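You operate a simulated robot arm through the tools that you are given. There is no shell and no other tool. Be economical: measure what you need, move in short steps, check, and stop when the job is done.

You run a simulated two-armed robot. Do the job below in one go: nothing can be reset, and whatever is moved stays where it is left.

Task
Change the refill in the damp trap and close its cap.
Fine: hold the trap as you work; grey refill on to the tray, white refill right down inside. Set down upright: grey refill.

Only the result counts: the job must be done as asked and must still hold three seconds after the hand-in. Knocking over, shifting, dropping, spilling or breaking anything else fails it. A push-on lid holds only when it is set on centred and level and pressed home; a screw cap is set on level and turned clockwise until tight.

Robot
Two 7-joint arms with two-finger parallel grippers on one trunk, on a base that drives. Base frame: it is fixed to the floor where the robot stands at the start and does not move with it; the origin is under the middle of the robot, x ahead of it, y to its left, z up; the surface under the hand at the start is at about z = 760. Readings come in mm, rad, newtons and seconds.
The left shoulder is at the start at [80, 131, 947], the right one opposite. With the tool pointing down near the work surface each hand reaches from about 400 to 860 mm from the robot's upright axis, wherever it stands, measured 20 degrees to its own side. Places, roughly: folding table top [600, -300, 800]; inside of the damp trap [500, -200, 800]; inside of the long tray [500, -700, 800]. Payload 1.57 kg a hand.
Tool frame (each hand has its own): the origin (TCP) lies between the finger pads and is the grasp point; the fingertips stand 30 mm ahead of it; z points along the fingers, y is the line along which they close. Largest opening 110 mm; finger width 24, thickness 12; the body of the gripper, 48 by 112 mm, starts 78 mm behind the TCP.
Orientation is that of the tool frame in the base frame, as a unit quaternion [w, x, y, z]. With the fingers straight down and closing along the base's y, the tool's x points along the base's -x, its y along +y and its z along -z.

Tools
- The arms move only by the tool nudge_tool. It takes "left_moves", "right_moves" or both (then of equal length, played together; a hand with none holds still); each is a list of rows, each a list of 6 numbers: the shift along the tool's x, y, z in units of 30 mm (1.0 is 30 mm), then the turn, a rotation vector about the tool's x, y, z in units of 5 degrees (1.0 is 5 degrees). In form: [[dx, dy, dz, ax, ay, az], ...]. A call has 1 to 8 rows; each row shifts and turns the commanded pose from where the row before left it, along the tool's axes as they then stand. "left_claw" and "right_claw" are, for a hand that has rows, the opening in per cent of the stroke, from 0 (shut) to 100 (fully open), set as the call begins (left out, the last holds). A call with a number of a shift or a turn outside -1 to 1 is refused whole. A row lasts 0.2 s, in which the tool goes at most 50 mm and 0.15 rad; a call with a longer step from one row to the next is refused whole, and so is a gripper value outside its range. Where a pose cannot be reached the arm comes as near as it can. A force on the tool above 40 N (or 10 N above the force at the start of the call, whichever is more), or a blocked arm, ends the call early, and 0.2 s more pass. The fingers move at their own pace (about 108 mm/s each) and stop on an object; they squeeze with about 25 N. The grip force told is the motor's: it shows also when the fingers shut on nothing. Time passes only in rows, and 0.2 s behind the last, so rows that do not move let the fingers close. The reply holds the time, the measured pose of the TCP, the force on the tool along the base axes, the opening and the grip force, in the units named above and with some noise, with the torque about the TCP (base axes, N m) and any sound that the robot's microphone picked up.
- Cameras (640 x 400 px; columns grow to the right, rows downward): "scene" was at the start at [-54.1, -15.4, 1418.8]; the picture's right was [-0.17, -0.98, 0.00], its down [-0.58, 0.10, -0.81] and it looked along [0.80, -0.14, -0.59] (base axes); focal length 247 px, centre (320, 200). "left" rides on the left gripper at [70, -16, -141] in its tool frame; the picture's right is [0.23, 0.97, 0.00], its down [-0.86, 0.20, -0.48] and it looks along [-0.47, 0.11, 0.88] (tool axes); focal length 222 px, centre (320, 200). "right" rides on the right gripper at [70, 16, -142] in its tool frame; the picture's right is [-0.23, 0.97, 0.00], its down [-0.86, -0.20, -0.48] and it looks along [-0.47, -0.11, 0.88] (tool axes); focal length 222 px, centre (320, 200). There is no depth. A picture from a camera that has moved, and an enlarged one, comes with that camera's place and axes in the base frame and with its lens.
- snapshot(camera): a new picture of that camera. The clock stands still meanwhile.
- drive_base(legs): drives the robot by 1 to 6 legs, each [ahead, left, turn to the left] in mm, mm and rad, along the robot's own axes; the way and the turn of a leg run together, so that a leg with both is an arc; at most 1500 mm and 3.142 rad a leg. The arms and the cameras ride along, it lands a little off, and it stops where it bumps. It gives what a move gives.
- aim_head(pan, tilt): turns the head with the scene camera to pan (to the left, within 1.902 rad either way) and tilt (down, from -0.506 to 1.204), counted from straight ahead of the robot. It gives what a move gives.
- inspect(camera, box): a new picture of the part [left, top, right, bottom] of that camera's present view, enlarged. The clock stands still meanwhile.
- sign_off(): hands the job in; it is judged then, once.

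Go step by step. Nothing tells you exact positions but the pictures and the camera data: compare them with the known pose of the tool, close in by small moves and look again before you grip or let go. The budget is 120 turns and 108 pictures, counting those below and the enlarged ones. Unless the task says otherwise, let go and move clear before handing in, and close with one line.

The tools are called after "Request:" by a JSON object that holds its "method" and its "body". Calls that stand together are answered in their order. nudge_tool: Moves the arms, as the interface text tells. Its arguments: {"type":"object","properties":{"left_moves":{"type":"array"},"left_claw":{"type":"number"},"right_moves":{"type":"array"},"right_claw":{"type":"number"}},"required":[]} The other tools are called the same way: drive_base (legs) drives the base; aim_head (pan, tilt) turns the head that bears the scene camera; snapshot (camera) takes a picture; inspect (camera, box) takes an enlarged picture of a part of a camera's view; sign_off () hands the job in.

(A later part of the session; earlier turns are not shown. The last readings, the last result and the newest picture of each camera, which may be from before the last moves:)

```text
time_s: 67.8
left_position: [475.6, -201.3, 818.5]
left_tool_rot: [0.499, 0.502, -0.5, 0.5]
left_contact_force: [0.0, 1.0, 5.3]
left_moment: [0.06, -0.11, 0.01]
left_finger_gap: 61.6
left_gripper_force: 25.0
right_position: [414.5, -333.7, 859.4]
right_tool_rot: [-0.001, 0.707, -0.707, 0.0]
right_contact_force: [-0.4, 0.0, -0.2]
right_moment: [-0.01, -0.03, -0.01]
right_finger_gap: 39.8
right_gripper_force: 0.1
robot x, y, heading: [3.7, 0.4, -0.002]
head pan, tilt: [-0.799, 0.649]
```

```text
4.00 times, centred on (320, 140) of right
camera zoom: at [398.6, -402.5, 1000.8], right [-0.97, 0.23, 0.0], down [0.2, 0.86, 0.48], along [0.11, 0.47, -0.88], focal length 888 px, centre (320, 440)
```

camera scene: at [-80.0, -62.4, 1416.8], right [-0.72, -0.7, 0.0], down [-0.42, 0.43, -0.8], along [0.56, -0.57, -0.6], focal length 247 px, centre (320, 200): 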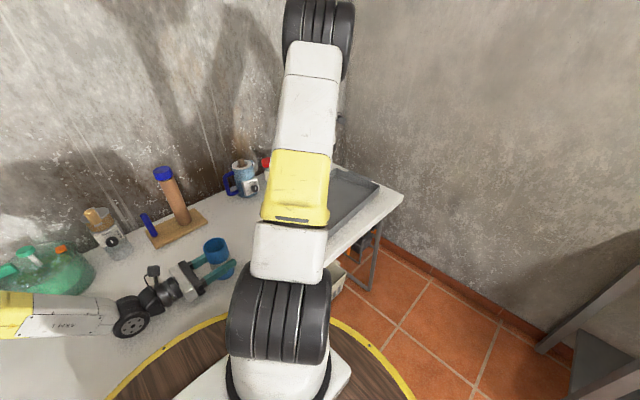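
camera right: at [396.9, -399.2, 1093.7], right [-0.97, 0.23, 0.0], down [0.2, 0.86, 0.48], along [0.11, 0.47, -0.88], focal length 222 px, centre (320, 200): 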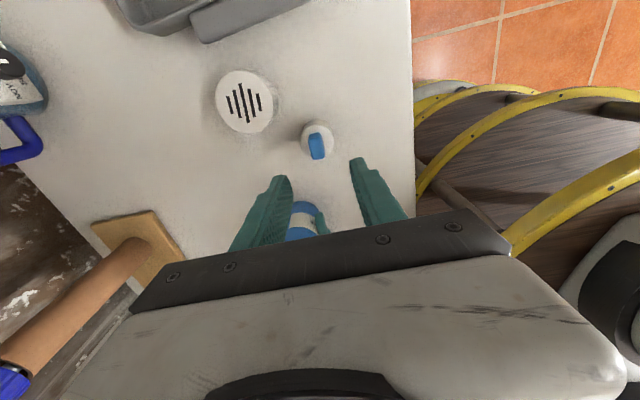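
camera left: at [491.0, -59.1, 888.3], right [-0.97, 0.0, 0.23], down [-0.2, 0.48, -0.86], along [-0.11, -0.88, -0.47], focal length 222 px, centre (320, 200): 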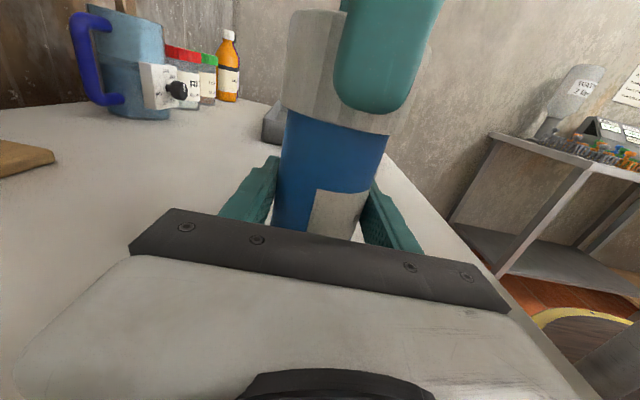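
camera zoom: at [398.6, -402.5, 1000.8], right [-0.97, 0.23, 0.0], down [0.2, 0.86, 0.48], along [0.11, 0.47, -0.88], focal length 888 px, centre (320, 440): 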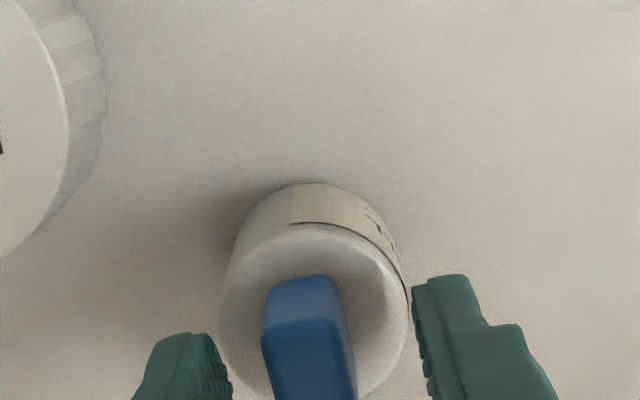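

Request:
{"method": "nudge_tool", "body": {"right_moves": [[0, -0.06, 0, 0, 0, 0], [0, 0, 0, 0, 0, 0], [0, 0, 0, 0, 0, 0], [0, 0, -0.3, 0, 0, 0], [0, 0, -0.7, 0, 0, 0]], "right_claw": 0}}

Request:
{"method": "inspect", "body": {"camera": "right", "box": [240, 90, 400, 190]}}

```text
time_s: 69.0
left_position: [475.3, -200.5, 819.3]
left_tool_rot: [0.5, 0.5, -0.5, 0.5]
left_contact_force: [0.7, 1.3, 4.6]
left_moment: [-0.04, -0.13, 0.01]
left_finger_gap: 61.6
left_gripper_force: 25.3
right_position: [415.7, -333.3, 888.6]
right_tool_rot: [-0.002, 0.708, -0.706, 0.001]
right_contact_force: [-0.6, -0.2, -0.2]
right_moment: [0.02, 0.01, 0.02]
right_finger_gap: 15.2
right_gripper_force: 25.3
robot x, y, heading: [0.5, -2.6, -0.002]
head pan, tilt: [-0.799, 0.649]
```

```text
4.00 times, centred on (320, 140) of right
camera zoom: at [400.0, -401.7, 1030.1], right [-0.97, 0.23, 0.0], down [0.2, 0.86, 0.48], along [0.11, 0.47, -0.88], focal length 888 px, centre (320, 440)
```

zoom: 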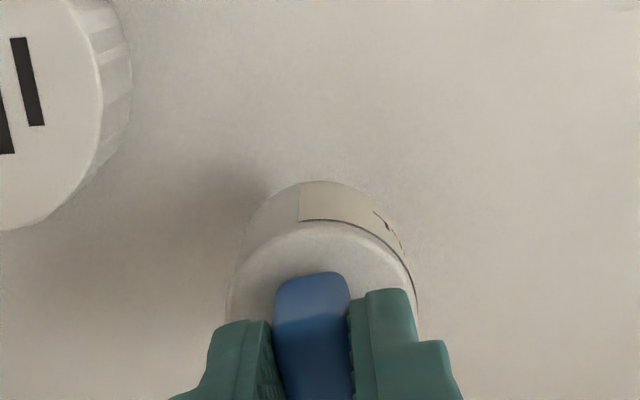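

White refill in hand. Raise and move over the trap mouth.

Request:
{"method": "nudge_tool", "body": {"right_moves": [[0, 0, -1, 0, 0, 0], [0, 0, -1, 0, 0, 0], [0, 0, -1, 0, 0, 0], [-0.4, 0, -1, 0, 0, 0], [-1, -0.49, -0.4, 0, 0, 0], [-1, -0.49, 0, 0, 0, 0], [-1, -0.5, 0, 0, 0, 0], [-1, -0.5, 0, 0, 0, 0]]}}

Request:
{"method": "aim_head", "body": {"pan": -0.2, "tilt": 0.65}}

Request:
{"method": "inspect", "body": {"camera": "scene", "box": [260, 130, 420, 230]}}

Request:
{"method": "inspect", "body": {"camera": "right", "box": [220, 80, 420, 205]}}

```text
time_s: 70.8
left_position: [475.4, -200.7, 819.6]
left_tool_rot: [-0.5, -0.5, 0.501, -0.499]
left_contact_force: [-0.9, 1.8, 4.0]
left_moment: [-0.03, -0.06, 0.02]
left_finger_gap: 61.8
left_gripper_force: 25.0
right_position: [476.1, -201.7, 1018.6]
right_tool_rot: [0.0, 0.708, -0.706, 0.001]
right_contact_force: [-0.1, 0.3, -0.2]
right_moment: [0.04, -0.02, 0.04]
right_finger_gap: 15.2
right_gripper_force: 24.5
robot x, y, heading: [0.9, -0.3, 0.002]
head pan, tilt: [-0.799, 0.649]
```

```text
time_s: 71.8
left_position: [475.4, -200.9, 818.1]
left_tool_rot: [0.499, 0.501, -0.5, 0.499]
left_contact_force: [0.2, -0.5, 4.3]
left_moment: [-0.11, -0.07, 0.02]
left_finger_gap: 61.7
left_gripper_force: 25.1
right_position: [475.6, -202.4, 1018.3]
right_tool_rot: [-0.001, 0.708, -0.707, 0.0]
right_contact_force: [-0.3, -0.6, -0.6]
right_moment: [0.0, 0.01, -0.01]
right_finger_gap: 15.3
right_gripper_force: 25.5
robot x, y, heading: [-0.4, 1.7, 0.004]
head pan, tilt: [-0.201, 0.649]
```

```text
4.00 times, centred on (340, 180) of scene
camera zoom: at [-55.3, -17.6, 1416.9], right [-0.2, -0.98, 0.0], down [-0.59, 0.12, -0.8], along [0.78, -0.16, -0.6], focal length 990 px, centre (240, 280)
```

zoom: 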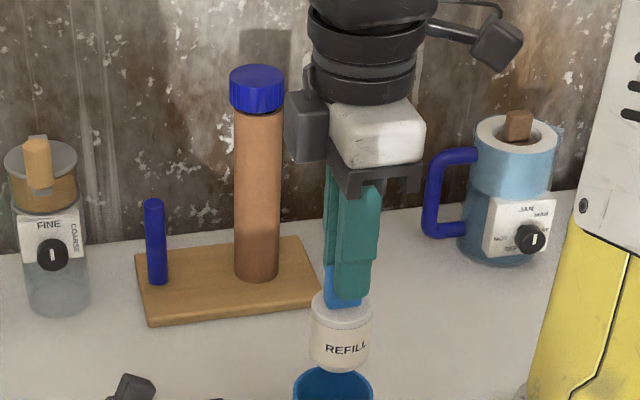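

```text
3.20 times, centred on (320, 142) of right
camera zoom: at [458.9, -271.1, 1160.7], right [-0.97, 0.23, 0.0], down [0.2, 0.86, 0.48], along [0.11, 0.47, -0.88], focal length 711 px, centre (320, 384)
```

zoom: 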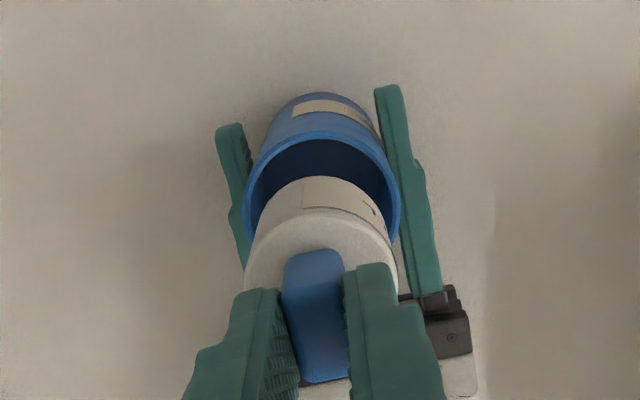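

The jar sits ~4 mm too far to −y relative to the mouth. Correct it, lower to just above the rim and look.

Request:
{"method": "nudge_tool", "body": {"right_moves": [[-0.13, 0, 0.4, 0, 0, 0], [0, 0, 0.5, 0, 0, 0]]}}

Request:
{"method": "inspect", "body": {"camera": "scene", "box": [300, 180, 380, 230]}}

Request:
{"method": "inspect", "body": {"camera": "right", "box": [220, 80, 420, 205]}}

```text
time_s: 72.4
left_position: [474.8, -200.6, 819.8]
left_tool_rot: [0.499, 0.501, -0.5, 0.5]
left_contact_force: [-1.2, -0.2, 2.7]
left_moment: [-0.01, -0.06, 0.0]
left_finger_gap: 61.6
left_gripper_force: 24.9
right_position: [475.4, -196.4, 992.8]
right_tool_rot: [0.0, 0.708, -0.706, 0.0]
right_contact_force: [0.1, -0.5, -0.9]
right_moment: [-0.04, -0.01, 0.0]
right_finger_gap: 15.5
right_gripper_force: 25.5
robot x, y, heading: [-3.1, 1.0, 0.004]
head pan, tilt: [-0.201, 0.649]
```

```text
8.00 times, centred on (340, 205) of scene
camera zoom: at [-55.4, -17.6, 1416.9], right [-0.2, -0.98, 0.0], down [-0.59, 0.12, -0.8], along [0.78, -0.16, -0.6], focal length 1979 px, centre (160, 160)
```

zoom: 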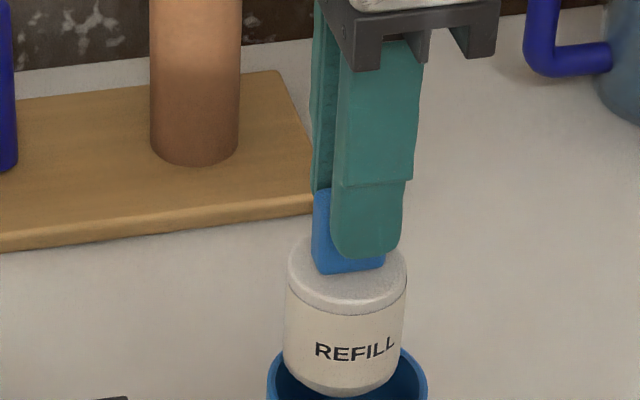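

```text
3.20 times, centred on (320, 142) of right
camera zoom: at [460.1, -266.2, 1134.5], right [-0.97, 0.23, 0.0], down [0.2, 0.86, 0.48], along [0.11, 0.47, -0.88], focal length 711 px, centre (320, 384)
```

zoom: 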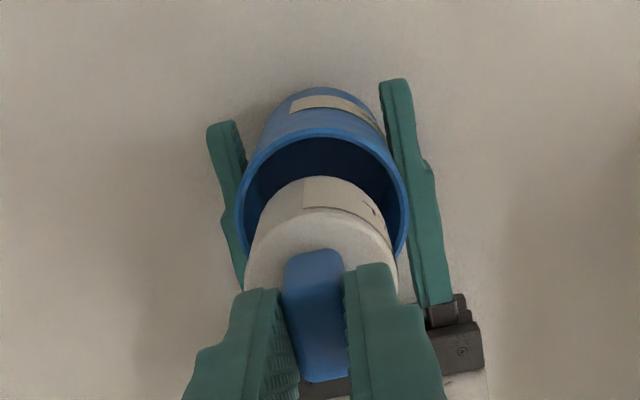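

Jar is over the mouth within ~1 mm. Lower into the trap.

Request:
{"method": "nudge_tool", "body": {"right_moves": [[0.03, 0, 0.3, 0, 0, 0], [0, 0, 0.35, 0, 0, 0], [0, 0, 0.35, 0, 0, 0]]}}

Request:
{"method": "inspect", "body": {"camera": "scene", "box": [300, 180, 380, 230]}}

Request:
{"method": "inspect", "body": {"camera": "right", "box": [220, 80, 420, 205]}}

```text
time_s: 73.2
left_position: [475.8, -200.5, 817.8]
left_tool_rot: [-0.5, -0.5, 0.501, -0.499]
left_contact_force: [-0.5, -0.7, 2.9]
left_moment: [-0.05, -0.04, 0.0]
left_finger_gap: 61.5
left_gripper_force: 25.0
right_position: [476.0, -200.2, 963.8]
right_tool_rot: [0.0, 0.708, -0.706, 0.001]
right_contact_force: [0.2, 0.6, -2.0]
right_moment: [0.0, -0.04, -0.01]
right_finger_gap: 15.3
right_gripper_force: 25.2
robot x, y, heading: [0.4, 0.5, 0.001]
head pan, tilt: [-0.201, 0.649]
```

```text
8.00 times, centred on (340, 205) of scene
camera zoom: at [-55.3, -17.5, 1416.9], right [-0.2, -0.98, 0.0], down [-0.59, 0.12, -0.8], along [0.78, -0.16, -0.6], focal length 1979 px, centre (160, 160)
```

zoom: 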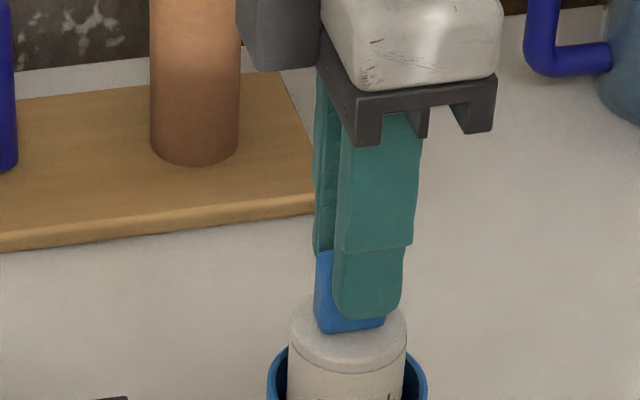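

```text
3.20 times, centred on (320, 142) of right
camera zoom: at [459.8, -268.3, 1105.6], right [-0.97, 0.23, 0.0], down [0.2, 0.86, 0.48], along [0.11, 0.47, -0.88], focal length 711 px, centre (320, 384)
```

zoom: 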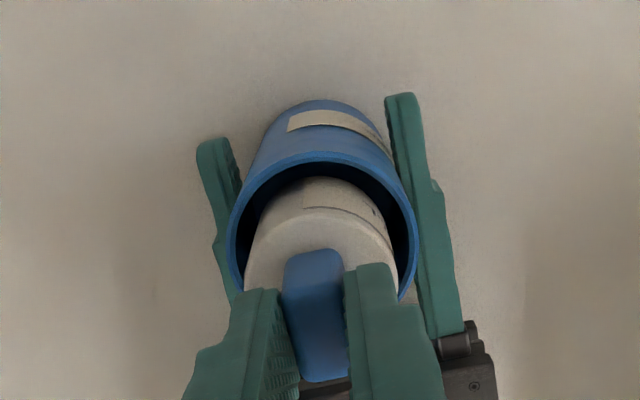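

Entering freely. Continue lowering.

Request:
{"method": "nudge_tool", "body": {"right_moves": [[0, 0, 0.4, 0, 0, 0], [0, 0, 0.4, 0, 0, 0], [0, 0, 0.3, 0, 0, 0], [0, 0, 0.2, 0, 0, 0]]}}

Request:
{"method": "nudge_tool", "body": {"right_moves": [[0, 0, 0.15, 0, 0, 0]]}}

Request:
{"method": "inspect", "body": {"camera": "scene", "box": [300, 180, 380, 230]}}

```text
time_s: 74.2
left_position: [475.8, -201.3, 819.6]
left_tool_rot: [0.499, 0.501, -0.5, 0.499]
left_contact_force: [0.0, -0.9, 3.1]
left_moment: [0.01, -0.05, -0.02]
left_finger_gap: 61.5
left_gripper_force: 24.9
right_position: [475.6, -198.3, 923.1]
right_tool_rot: [-0.001, 0.708, -0.707, -0.001]
right_contact_force: [1.4, 0.3, -1.0]
right_moment: [0.0, 0.04, 0.0]
right_finger_gap: 15.2
right_gripper_force: 24.6
robot x, y, heading: [2.7, 3.5, 0.001]
head pan, tilt: [-0.201, 0.649]
```

```text
time_s: 74.6
left_position: [476.3, -201.4, 819.0]
left_tool_rot: [0.499, 0.501, -0.5, 0.5]
left_contact_force: [-1.1, 1.1, 3.0]
left_moment: [0.04, -0.1, -0.01]
left_finger_gap: 61.5
left_gripper_force: 25.1
right_position: [475.5, -197.0, 920.0]
right_tool_rot: [-0.001, 0.707, -0.707, 0.001]
right_contact_force: [-0.2, 0.1, -1.7]
right_moment: [0.01, 0.01, -0.03]
right_finger_gap: 15.4
right_gripper_force: 25.1
robot x, y, heading: [-0.9, -3.0, 0.003]
head pan, tilt: [-0.201, 0.649]
```

```text
8.00 times, centred on (340, 205) of scene
camera zoom: at [-55.3, -17.5, 1416.9], right [-0.2, -0.98, 0.0], down [-0.59, 0.12, -0.8], along [0.78, -0.16, -0.6], focal length 1979 px, centre (160, 160)
```

zoom: 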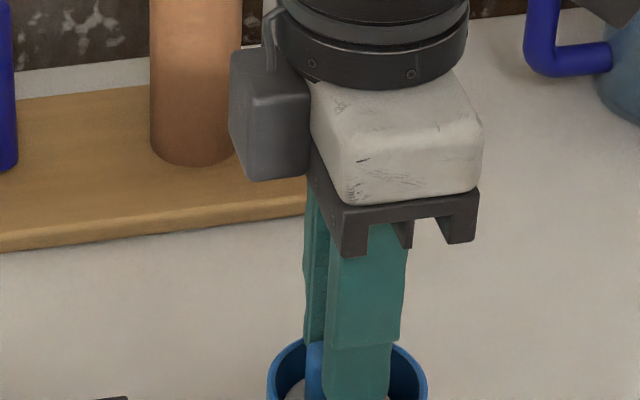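

Request:
{"method": "nudge_tool", "body": {"right_moves": [[0, 0, 0.1, 0, 0, 0]]}}

Request:
{"method": "nudge_tool", "body": {"right_moves": [[0, 0, 0.1, 0, 0, 0]]}}

Request:
{"method": "nudge_tool", "body": {"right_moves": [[0, 0, 0.1, 0, 0, 0]]}}

```text
time_s: 75.0
left_position: [475.2, -200.2, 819.3]
left_tool_rot: [0.499, 0.501, -0.499, 0.501]
left_contact_force: [0.8, -1.8, 0.0]
left_moment: [-0.25, -0.08, -0.02]
left_finger_gap: 61.4
left_gripper_force: 24.6
right_position: [476.0, -196.3, 916.6]
right_tool_rot: [-0.001, 0.708, -0.706, 0.001]
right_contact_force: [-2.0, 0.1, 11.5]
right_moment: [0.04, 0.18, 0.0]
right_finger_gap: 15.3
right_gripper_force: 24.9
robot x, y, heading: [0.1, 1.0, 0.001]
head pan, tilt: [-0.201, 0.649]
```

```text
time_s: 75.4
left_position: [475.8, -201.4, 818.5]
left_tool_rot: [0.499, 0.501, -0.499, 0.5]
left_contact_force: [2.3, -2.6, 0.0]
left_moment: [-0.29, -0.04, 0.0]
left_finger_gap: 61.8
left_gripper_force: 25.0
right_position: [475.3, -197.8, 914.2]
right_tool_rot: [-0.001, 0.708, -0.706, 0.002]
right_contact_force: [-2.3, 0.1, 19.5]
right_moment: [-0.04, 0.14, 0.01]
right_finger_gap: 15.5
right_gripper_force: 24.9
robot x, y, heading: [-1.7, 1.7, -0.005]
head pan, tilt: [-0.201, 0.649]
```

```text
time_s: 75.8
left_position: [474.9, -200.6, 818.0]
left_tool_rot: [0.499, 0.501, -0.501, 0.499]
left_contact_force: [2.8, -4.0, -0.1]
left_moment: [-0.27, -0.13, -0.02]
left_finger_gap: 61.6
left_gripper_force: 25.1
right_position: [475.0, -196.4, 911.5]
right_tool_rot: [-0.001, 0.707, -0.707, 0.001]
right_contact_force: [-0.8, -0.1, 18.4]
right_moment: [0.05, 0.13, 0.02]
right_finger_gap: 15.4
right_gripper_force: 24.8
robot x, y, heading: [-1.3, -3.2, -0.003]
head pan, tilt: [-0.201, 0.649]
```

Seated at the same depth as the grey one was (TCP ≈ 916). Open just enough to clear the tab and rise.

Request:
{"method": "nudge_tool", "body": {"right_moves": [[0, 0, -0.1, 0, 0, 0], [0, 0, 0, 0, 0, 0], [0, 0, -0.3, 0, 0, 0], [0, 0, -0.7, 0, 0, 0], [0, 0, -0.9, 0, 0, 0], [0, 0, -0.9, 0, 0, 0], [0, 0, -0.9, 0, 0, 0]], "right_claw": 18}}

Request:
{"method": "inspect", "body": {"camera": "right", "box": [220, 80, 420, 205]}}

Request:
{"method": "inspect", "body": {"camera": "scene", "box": [310, 190, 374, 230]}}

```text
time_s: 77.4
left_position: [476.0, -200.6, 819.2]
left_tool_rot: [0.499, 0.501, -0.499, 0.5]
left_contact_force: [-0.6, 0.6, 1.6]
left_moment: [0.05, -0.06, -0.02]
left_finger_gap: 61.5
left_gripper_force: 25.2
right_position: [475.5, -196.7, 1025.8]
right_tool_rot: [-0.001, 0.708, -0.706, 0.001]
right_contact_force: [0.9, -0.5, -0.4]
right_moment: [0.03, -0.03, 0.0]
right_finger_gap: 19.7
right_gripper_force: 0.0
robot x, y, heading: [0.7, -0.2, 0.002]
head pan, tilt: [-0.201, 0.649]
```

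```text
3.20 times, centred on (320, 142) of right
camera zoom: at [460.1, -266.3, 1167.3], right [-0.97, 0.23, 0.0], down [0.2, 0.86, 0.48], along [0.11, 0.47, -0.88], focal length 711 px, centre (320, 384)
```

zoom: 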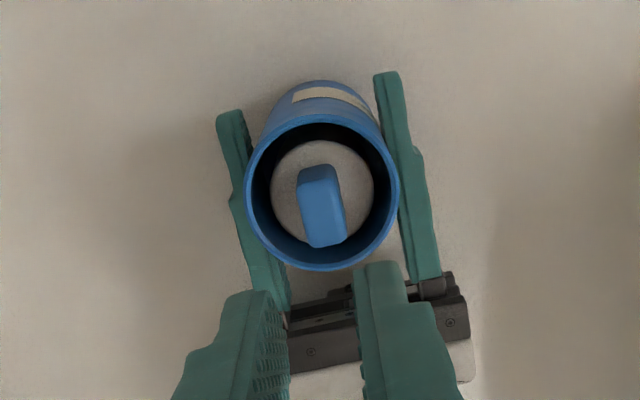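

```text
10.00 times, centred on (342, 210) of scene
camera zoom: at [-55.2, -17.5, 1416.9], right [-0.2, -0.98, 0.0], down [-0.59, 0.12, -0.8], along [0.78, -0.16, -0.6], focal length 2474 px, centre (100, 100)
```

zoom: 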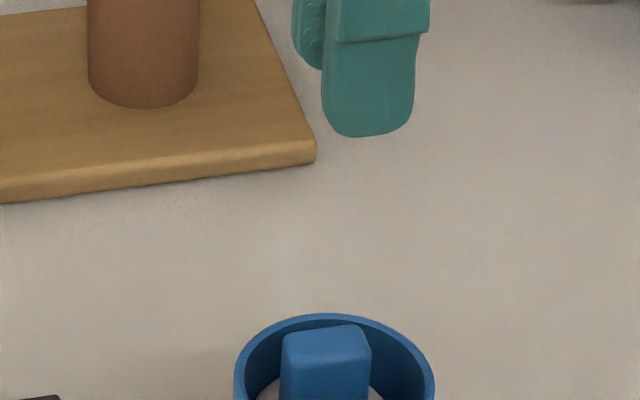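

White refill sits level inside. Now fetch the cap at (492, −395).

Request:
{"method": "nudge_tool", "body": {"right_moves": [[0.943, -0.079, 0, 0, 0, 0], [0.943, -0.079, 0, 0, 0, 0], [0.943, -0.079, 0, 0, 0, 0], [0.943, -0.079, 0.3, 0, 0, 0], [0.943, -0.079, 0.5, 0, 0, 0], [0.943, -0.079, 0.8, 0, 0, 0], [0.943, -0.079, 0.9, 0, 0, 0]], "right_claw": 88}}

Request:
{"method": "snapshot", "body": {"camera": "right"}}

```text
time_s: 79.0
left_position: [475.7, -201.8, 818.6]
left_tool_rot: [0.499, 0.501, -0.5, 0.499]
left_contact_force: [0.1, -0.8, 1.1]
left_moment: [-0.19, -0.08, 0.0]
left_finger_gap: 61.7
left_gripper_force: 25.1
right_position: [492.4, -396.3, 949.5]
right_tool_rot: [0.001, -0.707, 0.707, -0.002]
right_contact_force: [0.9, 0.4, 0.2]
right_moment: [-0.08, -0.02, 0.02]
right_finger_gap: 96.6
right_gripper_force: 0.0
robot x, y, heading: [0.0, 0.5, -0.001]
head pan, tilt: [-0.201, 0.649]
```

```text
40 pictures are left
camera right: at [476.5, -464.8, 1091.1], right [-0.97, 0.23, 0.0], down [0.2, 0.86, 0.48], along [0.11, 0.47, -0.88], focal length 222 px, centre (320, 200)
```

right: 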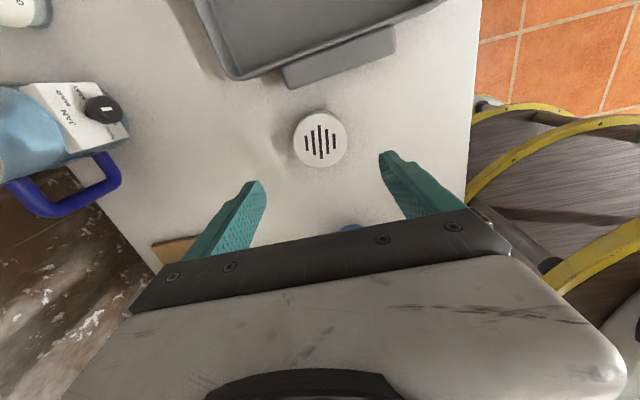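

Cap centred. Descend to z 800.

Request:
{"method": "nudge_tool", "body": {"right_moves": [[0.03, 0.02, 0.9, 0, 0, 0], [0, 0, 0.9, 0, 0, 0], [0, 0, 0.9, 0, 0, 0], [0, 0, 0.9, 0, 0, 0], [0, 0, 0.9, 0, 0, 0], [0, 0, 0.45, 0, 0, 0]]}}

Request:
{"method": "snapshot", "body": {"camera": "right"}}

```text
time_s: 80.4
left_position: [474.7, -199.5, 819.4]
left_tool_rot: [0.499, 0.502, -0.5, 0.5]
left_contact_force: [0.5, -0.4, 0.9]
left_moment: [-0.07, -0.09, 0.0]
left_finger_gap: 61.8
left_gripper_force: 24.6
right_position: [492.6, -399.3, 799.9]
right_tool_rot: [0.0, 0.708, -0.707, 0.001]
right_contact_force: [-0.1, 0.1, -0.7]
right_moment: [-0.02, 0.0, 0.02]
right_finger_gap: 96.8
right_gripper_force: 0.1
robot x, y, heading: [0.4, 1.8, -0.001]
head pan, tilt: [-0.201, 0.649]
```

```text
39 pictures are left
camera right: at [476.2, -467.8, 941.8], right [-0.97, 0.23, 0.0], down [0.2, 0.86, 0.48], along [0.11, 0.47, -0.88], focal length 222 px, centre (320, 200)
```

right: 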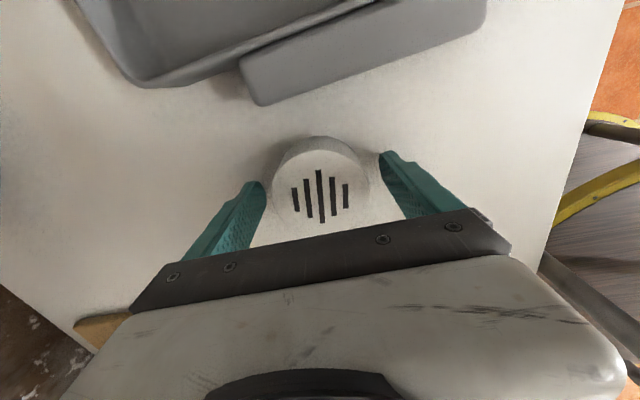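

Request:
{"method": "nudge_tool", "body": {"right_moves": [[-0.08, 0, 0, 0, 0, 0], [0, 0, 0, 0, 0, 0], [0, 0, 0, 0, 0, 0], [0, 0, -0.3, 0, 0, 0], [0, 0, -0.7, 0, 0, 0], [0, 0, -0.9, 0, 0, 0]], "right_claw": 0}}

Request:
{"method": "snapshot", "body": {"camera": "right"}}

```text
time_s: 81.8
left_position: [475.5, -200.7, 818.5]
left_tool_rot: [0.5, 0.501, -0.5, 0.5]
left_contact_force: [-2.1, 0.9, 3.4]
left_moment: [0.07, -0.09, 0.03]
left_finger_gap: 61.6
left_gripper_force: 24.9
right_position: [492.1, -395.4, 858.9]
right_tool_rot: [-0.001, 0.707, -0.707, 0.001]
right_contact_force: [0.6, -0.2, 0.1]
right_moment: [-0.03, 0.0, 0.0]
right_finger_gap: 71.5
right_gripper_force: 25.0
robot x, y, heading: [0.3, 0.9, -0.002]
head pan, tilt: [-0.201, 0.649]
```

```text
38 pictures are left
camera right: at [475.9, -464.9, 999.9], right [-0.97, 0.23, 0.0], down [0.2, 0.86, 0.48], along [0.11, 0.47, -0.88], focal length 222 px, centre (320, 200)
```

right: 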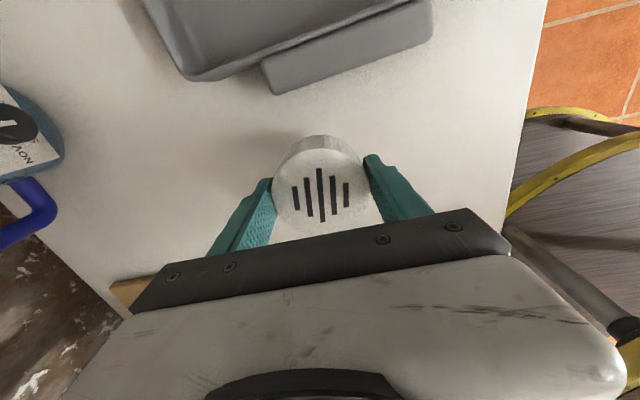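

Cap in hand. Raise and carry it over the trap.

Request:
{"method": "nudge_tool", "body": {"right_moves": [[-0.2, 0.05, -1, 0, 0, 0], [-0.4, 0.05, -1, 0, 0, 0], [-0.5, 0.05, -1, 0, 0, 0], [-0.7, 0.05, -1, 0, 0, 0], [-0.95, 0.07, -0.1, 0, 0, 0], [-0.95, 0.07, 0, 0, 0, 0], [-0.95, 0.07, 0, 0, 0, 0], [-0.95, 0.07, 0, 0, 0, 0]]}}

Request:
{"method": "nudge_tool", "body": {"right_moves": [[-0.93, 0.08, 0, 0, 0, 0], [0, 0, 0, 0, 0, 0]]}}

Request:
{"method": "inspect", "body": {"camera": "scene", "box": [290, 160, 386, 220]}}

Request:
{"method": "inspect", "body": {"camera": "right", "box": [220, 80, 420, 205]}}

```text
time_s: 83.6
left_position: [475.7, -199.6, 819.1]
left_tool_rot: [0.499, 0.501, -0.499, 0.501]
left_contact_force: [0.0, 0.9, 2.6]
left_moment: [-0.01, -0.08, 0.01]
left_finger_gap: 61.3
left_gripper_force: 24.8
right_position: [478.7, -225.8, 982.5]
right_tool_rot: [-0.002, 0.708, -0.706, 0.002]
right_contact_force: [-0.4, -0.3, -0.8]
right_moment: [0.0, 0.0, 0.01]
right_finger_gap: 71.5
right_gripper_force: 24.6
robot x, y, heading: [0.0, 1.3, 0.005]
head pan, tilt: [-0.201, 0.649]
```

```text
time_s: 84.2
left_position: [475.1, -201.8, 818.6]
left_tool_rot: [0.5, 0.501, -0.5, 0.5]
left_contact_force: [0.0, 0.0, 0.8]
left_moment: [-0.06, -0.09, -0.07]
left_finger_gap: 61.5
left_gripper_force: 24.6
right_position: [476.8, -197.7, 982.9]
right_tool_rot: [0.0, 0.707, -0.707, 0.001]
right_contact_force: [0.3, 0.0, -0.1]
right_moment: [0.0, 0.0, 0.01]
right_finger_gap: 71.4
right_gripper_force: 25.2
robot x, y, heading: [-1.3, 5.0, -0.001]
head pan, tilt: [-0.201, 0.649]
```

```text
6.67 times, centred on (338, 190) of scene
camera zoom: at [-55.3, -17.5, 1416.9], right [-0.2, -0.98, 0.0], down [-0.59, 0.12, -0.8], along [0.78, -0.16, -0.6], focal length 1649 px, centre (200, 267)
```

zoom: 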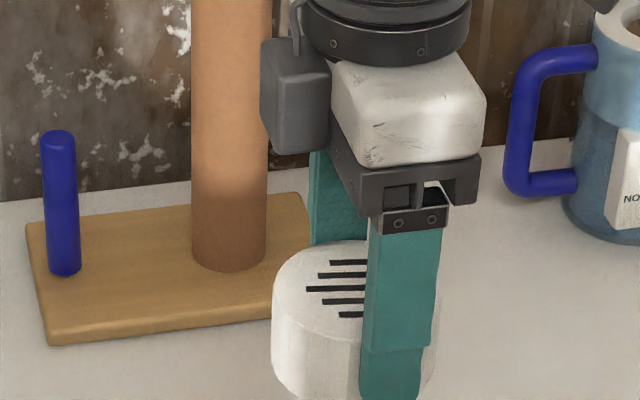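

```text
3.20 times, centred on (320, 142) of right
camera zoom: at [460.7, -266.6, 1123.5], right [-0.97, 0.23, 0.0], down [0.2, 0.86, 0.48], along [0.11, 0.47, -0.88], focal length 711 px, centre (320, 384)
```

zoom: 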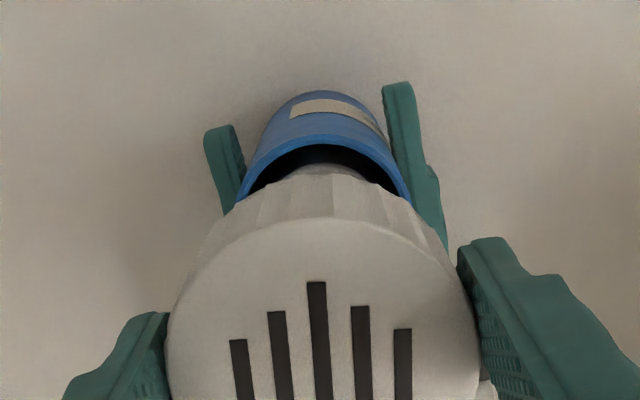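

The cap appears ~3.5 mm too far +y and ~1.5 mm +x of the rim axis. Correct and lower to just above the rim.

Request:
{"method": "nudge_tool", "body": {"right_moves": [[0.117, 0.05, 0.5, 0, 0, 0], [0, 0, 0.6, 0, 0, 0], [0, 0, 0.5, 0, 0, 0]]}}

Request:
{"method": "inspect", "body": {"camera": "scene", "box": [300, 175, 380, 225]}}

Request:
{"method": "snapshot", "body": {"camera": "left"}}

```text
time_s: 85.0
left_position: [475.3, -200.8, 819.0]
left_tool_rot: [0.499, 0.501, -0.5, 0.5]
left_contact_force: [-0.4, 0.7, 1.6]
left_moment: [-0.06, -0.06, 0.01]
left_finger_gap: 61.6
left_gripper_force: 25.0
right_position: [473.1, -200.9, 933.7]
right_tool_rot: [-0.001, 0.708, -0.706, 0.001]
right_contact_force: [0.3, -0.4, -0.3]
right_moment: [0.01, -0.02, 0.03]
right_finger_gap: 71.3
right_gripper_force: 25.2
robot x, y, heading: [1.0, -2.1, -0.005]
head pan, tilt: [-0.201, 0.649]
```

```text
8.00 times, centred on (340, 200) of scene
camera zoom: at [-55.3, -17.5, 1416.9], right [-0.2, -0.98, 0.0], down [-0.59, 0.12, -0.8], along [0.78, -0.16, -0.6], focal length 1979 px, centre (160, 200)
```

zoom: 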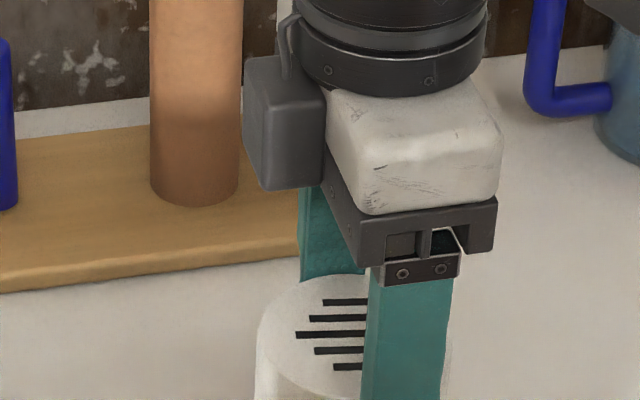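

```text
34 pictures are left
camera left: at [491.3, -59.1, 887.9], right [-0.97, 0.0, 0.23], down [-0.2, 0.48, -0.85], along [-0.11, -0.88, -0.47], focal length 222 px, centre (320, 200)
```

left: 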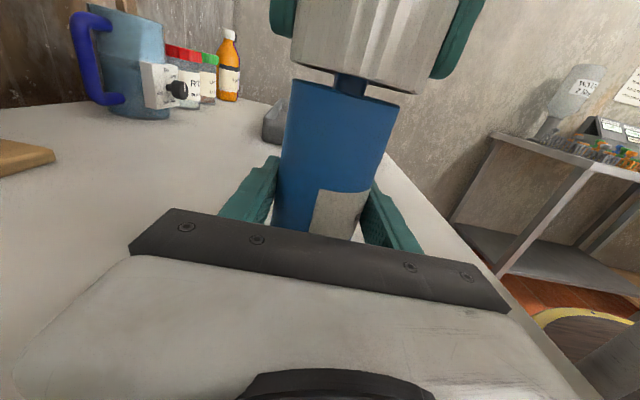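

Nearly centred; nudge 1.5 mm to +x and lower to touch.

Request:
{"method": "nudge_tool", "body": {"right_moves": [[0, -0.05, 0.25, 0, 0, 0], [0, 0, 0.15, 0, 0, 0]]}}

Request:
{"method": "nudge_tool", "body": {"right_moves": [[0, 0, 0.1, 0, 0, 0]]}}

Request:
{"method": "inspect", "body": {"camera": "left", "box": [240, 0, 460, 137]}}

```text
time_s: 85.6
left_position: [475.1, -200.4, 819.0]
left_tool_rot: [0.499, 0.501, -0.5, 0.5]
left_contact_force: [-0.1, -0.6, 1.2]
left_moment: [0.05, -0.09, -0.01]
left_finger_gap: 61.5
left_gripper_force: 24.7
right_position: [473.8, -200.9, 921.7]
right_tool_rot: [-0.001, 0.708, -0.706, 0.001]
right_contact_force: [0.6, -0.7, 1.2]
right_moment: [0.03, -0.04, 0.02]
right_finger_gap: 71.2
right_gripper_force: 24.8
robot x, y, heading: [2.2, -1.9, -0.002]
head pan, tilt: [-0.201, 0.649]
```

```text
time_s: 86.0
left_position: [476.0, -201.1, 819.0]
left_tool_rot: [0.499, 0.502, -0.5, 0.499]
left_contact_force: [0.1, 0.4, 0.5]
left_moment: [0.0, -0.13, -0.02]
left_finger_gap: 61.6
left_gripper_force: 25.4
right_position: [473.7, -201.9, 917.6]
right_tool_rot: [0.0, 0.708, -0.706, 0.001]
right_contact_force: [-0.4, -0.4, 0.4]
right_moment: [0.01, -0.01, -0.02]
right_finger_gap: 71.7
right_gripper_force: 25.2
robot x, y, heading: [-0.7, -1.2, -0.0]
head pan, tilt: [-0.201, 0.649]
```

```text
2.91 times, centred on (350, 68) of left
camera zoom: at [491.4, -59.1, 887.9], right [-0.97, 0.0, 0.23], down [-0.2, 0.48, -0.85], along [-0.11, -0.88, -0.47], focal length 646 px, centre (233, 582)
```

zoom: 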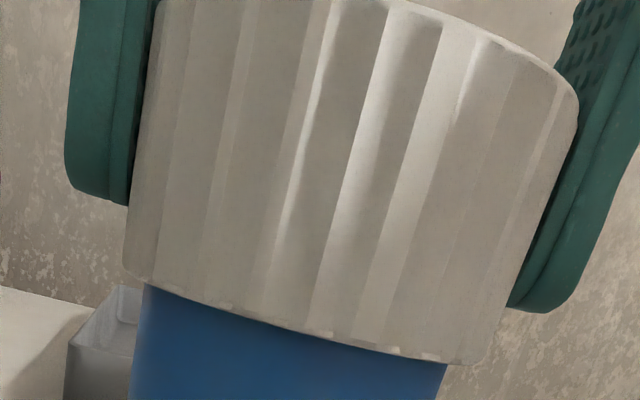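

Cap has slipped over the neck, centred within 1 mm. Lower to contact.

Request:
{"method": "nudge_tool", "body": {"right_moves": [[0, -0.03, 0.07, 0, 0, 0]]}}

Request:
{"method": "nudge_tool", "body": {"right_moves": [[0, 0, 0.07, 0, 0, 0]]}}

```text
time_s: 86.4
left_position: [474.8, -200.8, 819.5]
left_tool_rot: [0.499, 0.501, -0.5, 0.5]
left_contact_force: [0.8, -1.2, 1.4]
left_moment: [0.02, -0.07, -0.02]
left_finger_gap: 61.7
left_gripper_force: 25.2
right_position: [475.1, -202.6, 916.1]
right_tool_rot: [-0.001, 0.708, -0.707, 0.001]
right_contact_force: [-0.5, 0.0, 0.2]
right_moment: [-0.03, 0.0, 0.0]
right_finger_gap: 71.4
right_gripper_force: 25.1
robot x, y, heading: [2.6, -1.3, -0.001]
head pan, tilt: [-0.201, 0.649]
```

```text
time_s: 86.8
left_position: [475.2, -200.3, 819.2]
left_tool_rot: [0.499, 0.501, -0.5, 0.499]
left_contact_force: [3.4, -2.6, -0.4]
left_moment: [-0.4, -0.07, -0.03]
left_finger_gap: 61.9
left_gripper_force: 25.3
right_position: [476.7, -202.7, 913.3]
right_tool_rot: [0.0, 0.707, -0.707, 0.002]
right_contact_force: [-5.2, 0.2, 9.4]
right_moment: [0.2, 0.61, 0.01]
right_finger_gap: 71.2
right_gripper_force: 25.6
robot x, y, heading: [-0.5, -0.4, 0.003]
head pan, tilt: [-0.201, 0.649]
```

Contact at z ≈ 914. Turn clockwise, following down slightly.

Request:
{"method": "nudge_tool", "body": {"right_moves": [[0, 0.03, 0, 0, 0, 1], [0, 0, 0, 0, 0, 1], [0, 0, 0.02, 0, 0, 1], [0, 0, 0, 0, 0, 1], [0, 0, 0.02, 0, 0, 1], [0, 0, 0, 0, 0, 1], [0, 0, 0.02, 0, 0, 1], [0, 0, 0, 0, 0, 1]]}}

Request:
{"method": "inspect", "body": {"camera": "left", "box": [240, 0, 460, 137]}}

```text
time_s: 88.6
left_position: [475.8, -201.8, 820.3]
left_tool_rot: [0.499, 0.501, -0.5, 0.499]
left_contact_force: [13.6, -7.6, -4.5]
left_moment: [0.22, 0.43, 0.0]
left_finger_gap: 61.8
left_gripper_force: 24.7
right_position: [475.1, -200.1, 912.8]
right_tool_rot: [0.0, -0.423, 0.906, 0.0]
right_contact_force: [-13.2, 8.7, 23.0]
right_moment: [0.77, 0.74, 0.03]
right_finger_gap: 71.1
right_gripper_force: 25.6
robot x, y, heading: [0.5, -1.4, 0.002]
head pan, tilt: [-0.201, 0.649]
```

```text
2.91 times, centred on (350, 68) of left
camera zoom: at [491.4, -59.0, 888.0], right [-0.97, 0.0, 0.23], down [-0.2, 0.48, -0.85], along [-0.11, -0.88, -0.47], focal length 646 px, centre (233, 582)
```

zoom: 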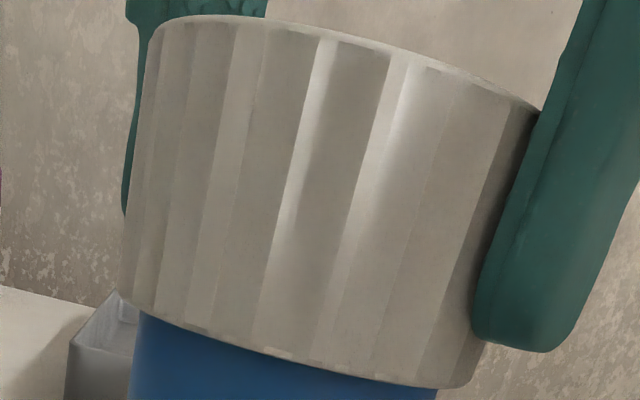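

Cap is level and lower. Continue clockwise while relaxing lateral load.

Request:
{"method": "nudge_tool", "body": {"right_moves": [[0, 0.037, 0, 0, 0, 1], [0, 0, 0, 0, 0, 1], [0, 0, 0, 0, 0, 1], [0, 0, 0.01, 0, 0, 1], [0, 0, 0, 0, 0, 1], [0, 0, 0.02, 0, 0, 1], [0, 0, 0, 0, 0, 1], [0, 0, 0.02, 0, 0, 1]]}}

Request:
{"method": "nudge_tool", "body": {"right_moves": [[0, 0, 0, 0, 0, 1], [0, 0, 0, 0, 0, 1], [0, 0, 0.01, 0, 0, 1], [0, 0, 0, 0, 0, 1], [0, 0, 0.01, 0, 0, 1], [0, 0, 0, 0, 0, 1], [0, 0, 0.01, 0, 0, 1], [0, 0, 0, 0, 0, 1]]}}

Request:
{"method": "inspect", "body": {"camera": "scene", "box": [300, 175, 380, 225]}}

```text
time_s: 90.4
left_position: [475.0, -201.5, 819.9]
left_tool_rot: [0.499, 0.501, -0.5, 0.5]
left_contact_force: [11.5, -13.3, -5.9]
left_moment: [0.38, 0.3, -0.07]
left_finger_gap: 61.6
left_gripper_force: 24.6
right_position: [474.6, -200.5, 912.5]
right_tool_rot: [0.002, -0.088, 0.996, 0.0]
right_contact_force: [-11.3, 15.7, 16.6]
right_moment: [1.01, 0.36, 0.09]
right_finger_gap: 70.0
right_gripper_force: 24.1
robot x, y, heading: [0.8, 0.1, -0.001]
head pan, tilt: [-0.201, 0.649]
```

```text
time_s: 92.2
left_position: [474.5, -201.4, 818.0]
left_tool_rot: [-0.5, -0.5, 0.5, -0.5]
left_contact_force: [-3.2, -6.6, -3.3]
left_moment: [-0.11, -0.28, -0.12]
left_finger_gap: 61.4
left_gripper_force: 25.0
right_position: [474.9, -200.8, 911.4]
right_tool_rot: [0.002, 0.259, 0.966, 0.001]
right_contact_force: [2.2, 3.6, 18.3]
right_moment: [-0.11, -0.13, 0.0]
right_finger_gap: 69.9
right_gripper_force: 24.7
robot x, y, heading: [0.5, -0.7, -0.005]
head pan, tilt: [-0.201, 0.649]
```

```text
8.00 times, centred on (340, 200) of scene
camera zoom: at [-55.6, -17.5, 1416.8], right [-0.2, -0.98, 0.0], down [-0.59, 0.12, -0.8], along [0.78, -0.16, -0.6], focal length 1979 px, centre (160, 200)
```

zoom: 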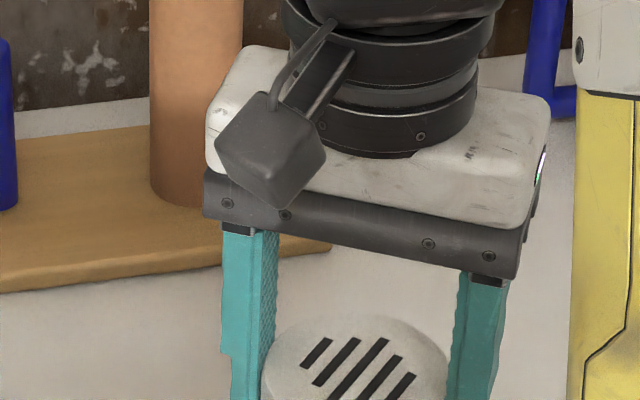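

Check whether the cap still turns with the fingers.

Request:
{"method": "inspect", "body": {"camera": "right", "box": [220, 100, 420, 225]}}

Request:
{"method": "inspect", "body": {"camera": "left", "box": [240, 0, 460, 137]}}

```text
3.20 times, centred on (320, 162) of right
camera zoom: at [422.4, -151.9, 1052.1], right [0.68, 0.73, 0.0], down [0.64, -0.6, 0.48], along [0.35, -0.33, -0.88], focal length 711 px, centre (320, 320)
```

zoom: 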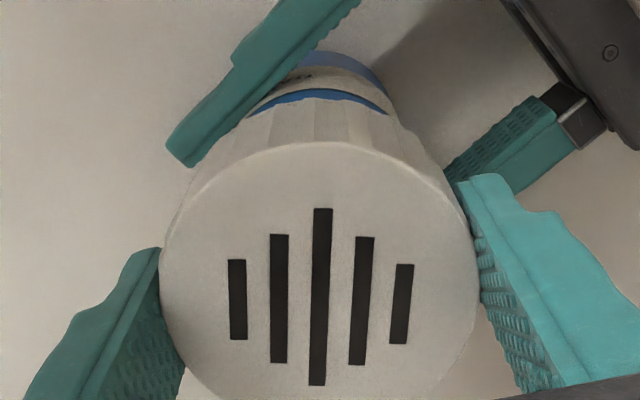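

```text
2.91 times, centred on (350, 68) of left
camera zoom: at [490.7, -59.2, 888.0], right [-0.97, 0.0, 0.23], down [-0.2, 0.48, -0.85], along [-0.11, -0.88, -0.47], focal length 646 px, centre (233, 582)
```

zoom: 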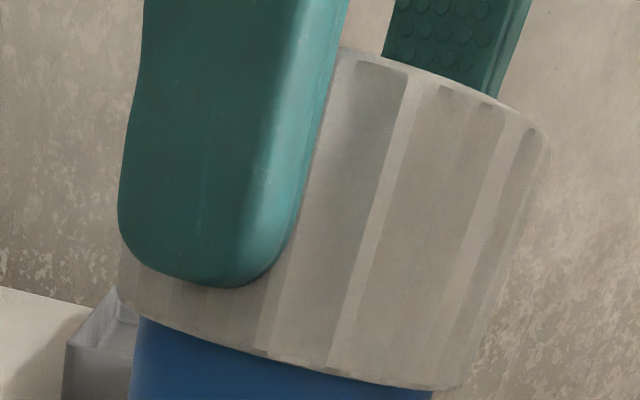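

Cap still turns with the hand (~120°). Keep turning clockwise.

Request:
{"method": "nudge_tool", "body": {"right_moves": [[0, 0, 0, 0, 0, 1], [0, 0, 0, 0, 0, 1], [0, 0, 0.01, 0, 0, 1], [0, 0, 0, 0, 0, 1], [0, 0, 0.01, 0, 0, 1], [0, 0, 0, 0, 0, 1], [0, 0, 0, 0, 0, 1], [0, 0, 0, 0, 0, 1]]}}

Request:
{"method": "inspect", "body": {"camera": "right", "box": [220, 100, 420, 225]}}

```text
time_s: 94.0
left_position: [474.6, -200.0, 818.5]
left_tool_rot: [0.499, 0.501, -0.499, 0.5]
left_contact_force: [-7.4, 4.3, 0.1]
left_moment: [0.03, 0.04, -0.84]
left_finger_gap: 61.1
left_gripper_force: 25.1
right_position: [474.5, -200.9, 908.3]
right_tool_rot: [0.001, 0.574, 0.819, 0.0]
right_contact_force: [5.2, -3.2, 12.3]
right_moment: [-0.24, -0.21, 0.91]
right_finger_gap: 71.5
right_gripper_force: 24.7
robot x, y, heading: [-2.4, -0.0, -0.002]
head pan, tilt: [-0.201, 0.649]
```

```text
3.20 times, centred on (320, 162) of right
camera zoom: at [465.6, -129.7, 1051.1], right [0.99, 0.12, 0.0], down [0.1, -0.87, 0.48], along [0.06, -0.48, -0.88], focal length 711 px, centre (320, 320)
```

zoom: 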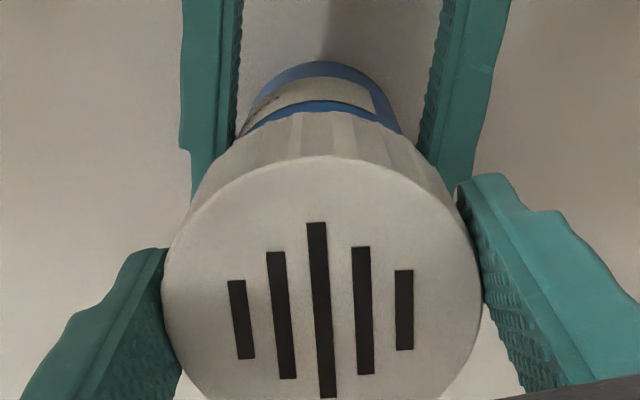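

Tightening torque is appearing (0.9 N·m). A few more degrees to confirm it's tight.

Request:
{"method": "nudge_tool", "body": {"right_moves": [[0, 0, 0, 0, 0, 1], [0, 0, 0, 0, 0, 1], [0, 0, 0, 0, 0, 1], [0, 0, 0, 0, 0, 1]]}}

Request:
{"method": "inspect", "body": {"camera": "right", "box": [220, 100, 420, 225]}}

Request:
{"method": "inspect", "body": {"camera": "left", "box": [240, 0, 460, 137]}}

```text
time_s: 95.0
left_position: [473.9, -200.8, 819.5]
left_tool_rot: [0.5, 0.501, -0.5, 0.499]
left_contact_force: [-11.1, 3.7, -0.2]
left_moment: [-0.04, 0.05, -0.81]
left_finger_gap: 60.8
left_gripper_force: 25.6
right_position: [474.1, -200.6, 909.1]
right_tool_rot: [0.001, 0.707, 0.707, 0.001]
right_contact_force: [6.9, -3.0, 5.6]
right_moment: [-0.04, -0.42, 0.84]
right_finger_gap: 71.8
right_gripper_force: 25.3
robot x, y, heading: [-0.1, -0.6, 0.003]
head pan, tilt: [-0.201, 0.649]
```

```text
3.20 times, centred on (320, 162) of right
camera zoom: at [490.7, -131.0, 1051.4], right [0.97, -0.23, 0.0], down [-0.2, -0.85, 0.48], along [-0.11, -0.47, -0.88], focal length 711 px, centre (320, 320)
```

zoom: 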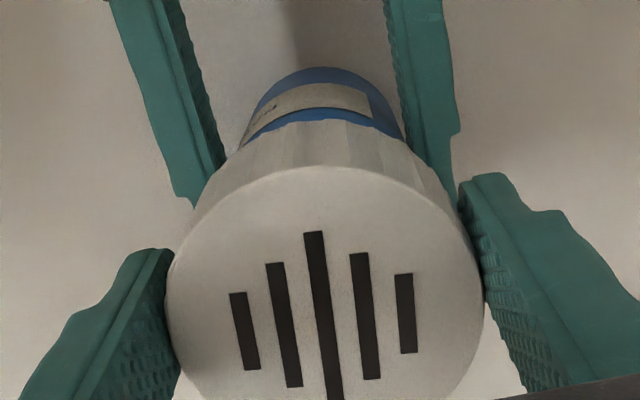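

```text
2.91 times, centred on (350, 68) of left
camera zoom: at [490.9, -59.1, 887.9], right [-0.97, 0.0, 0.23], down [-0.2, 0.48, -0.85], along [-0.11, -0.88, -0.47], focal length 646 px, centre (233, 582)
```

zoom: 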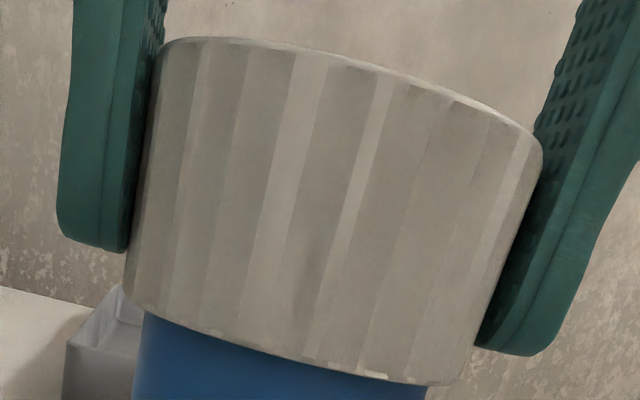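

Need to know whether the cap or the whole trap is rotating; check the label from the left camera.

Request:
{"method": "snapshot", "body": {"camera": "left"}}

```text
25 pictures are left
camera left: at [490.9, -59.1, 887.9], right [-0.97, 0.0, 0.23], down [-0.2, 0.48, -0.85], along [-0.11, -0.88, -0.47], focal length 222 px, centre (320, 200)
```

left: 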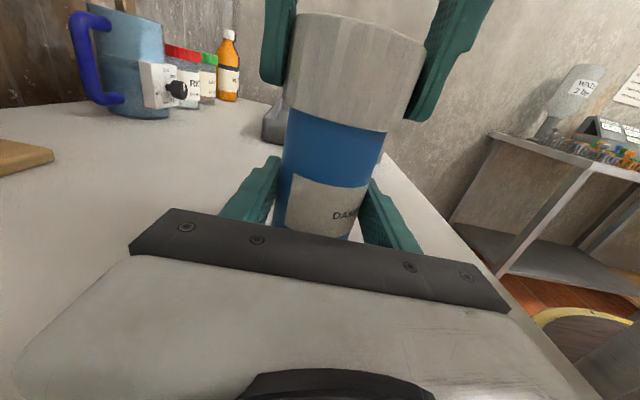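

The trap itself began rotating in the left fingers at ~0.85 N·m, and the cap edge is back at its original height, so the cap is tight. Release the right hand and rise.

Request:
{"method": "nudge_tool", "body": {"right_moves": [[0, 0, 0, 0, 0, -0.3], [0, 0, 0, 0, 0, 0], [0, 0, 0, 0, 0, 0], [0, 0, -0.5, 0, 0, 0], [0, 0, -1, 0, 0, 0], [0, 0, -1, 0, 0, 0], [0, 0, -1, 0, 0, 0], [0, 0, -1, 0, 0, 0]], "right_claw": 95}}

Request:
{"method": "inspect", "body": {"camera": "scene", "box": [290, 180, 386, 240]}}

Request:
{"method": "snapshot", "body": {"camera": "left"}}

```text
time_s: 96.8
left_position: [475.7, -199.7, 819.3]
left_tool_rot: [0.5, 0.501, -0.5, 0.5]
left_contact_force: [-0.1, 0.6, 0.3]
left_moment: [0.09, 0.09, 0.0]
left_finger_gap: 61.1
left_gripper_force: 24.9
right_position: [475.8, -200.4, 1043.6]
right_tool_rot: [0.001, 0.697, 0.717, 0.0]
right_contact_force: [0.1, 0.9, -0.6]
right_moment: [0.0, 0.01, -0.01]
right_finger_gap: 104.3
right_gripper_force: 0.0
robot x, y, heading: [-0.5, 0.2, 0.001]
head pan, tilt: [-0.201, 0.649]
```

```text
6.67 times, centred on (338, 210) of scene
camera zoom: at [-55.1, -17.5, 1416.9], right [-0.2, -0.98, 0.0], down [-0.59, 0.12, -0.8], along [0.78, -0.16, -0.6], focal length 1649 px, centre (200, 133)
```

zoom: 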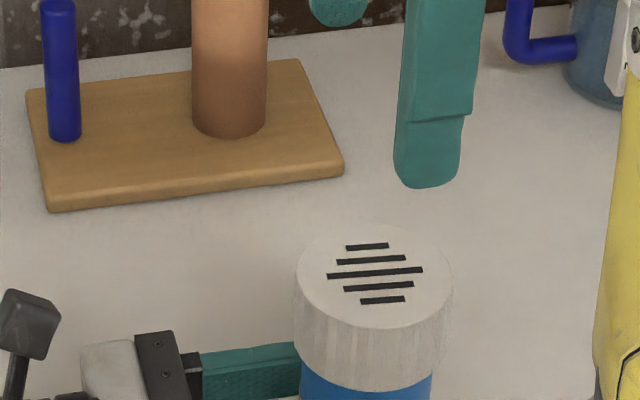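

```text
23 pictures are left
camera left: at [491.3, -59.1, 887.8], right [-0.97, 0.0, 0.23], down [-0.2, 0.48, -0.85], along [-0.11, -0.88, -0.47], focal length 222 px, centre (320, 200)
```

left: 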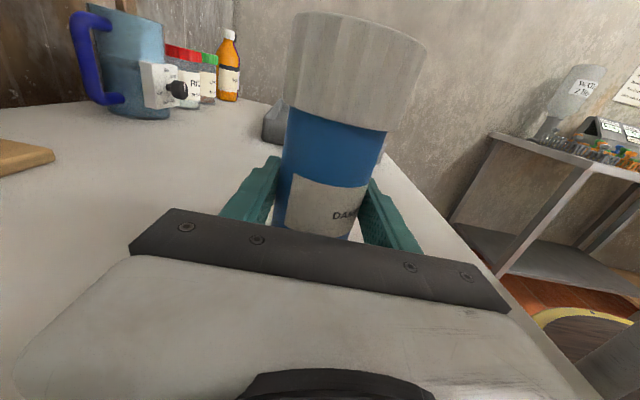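

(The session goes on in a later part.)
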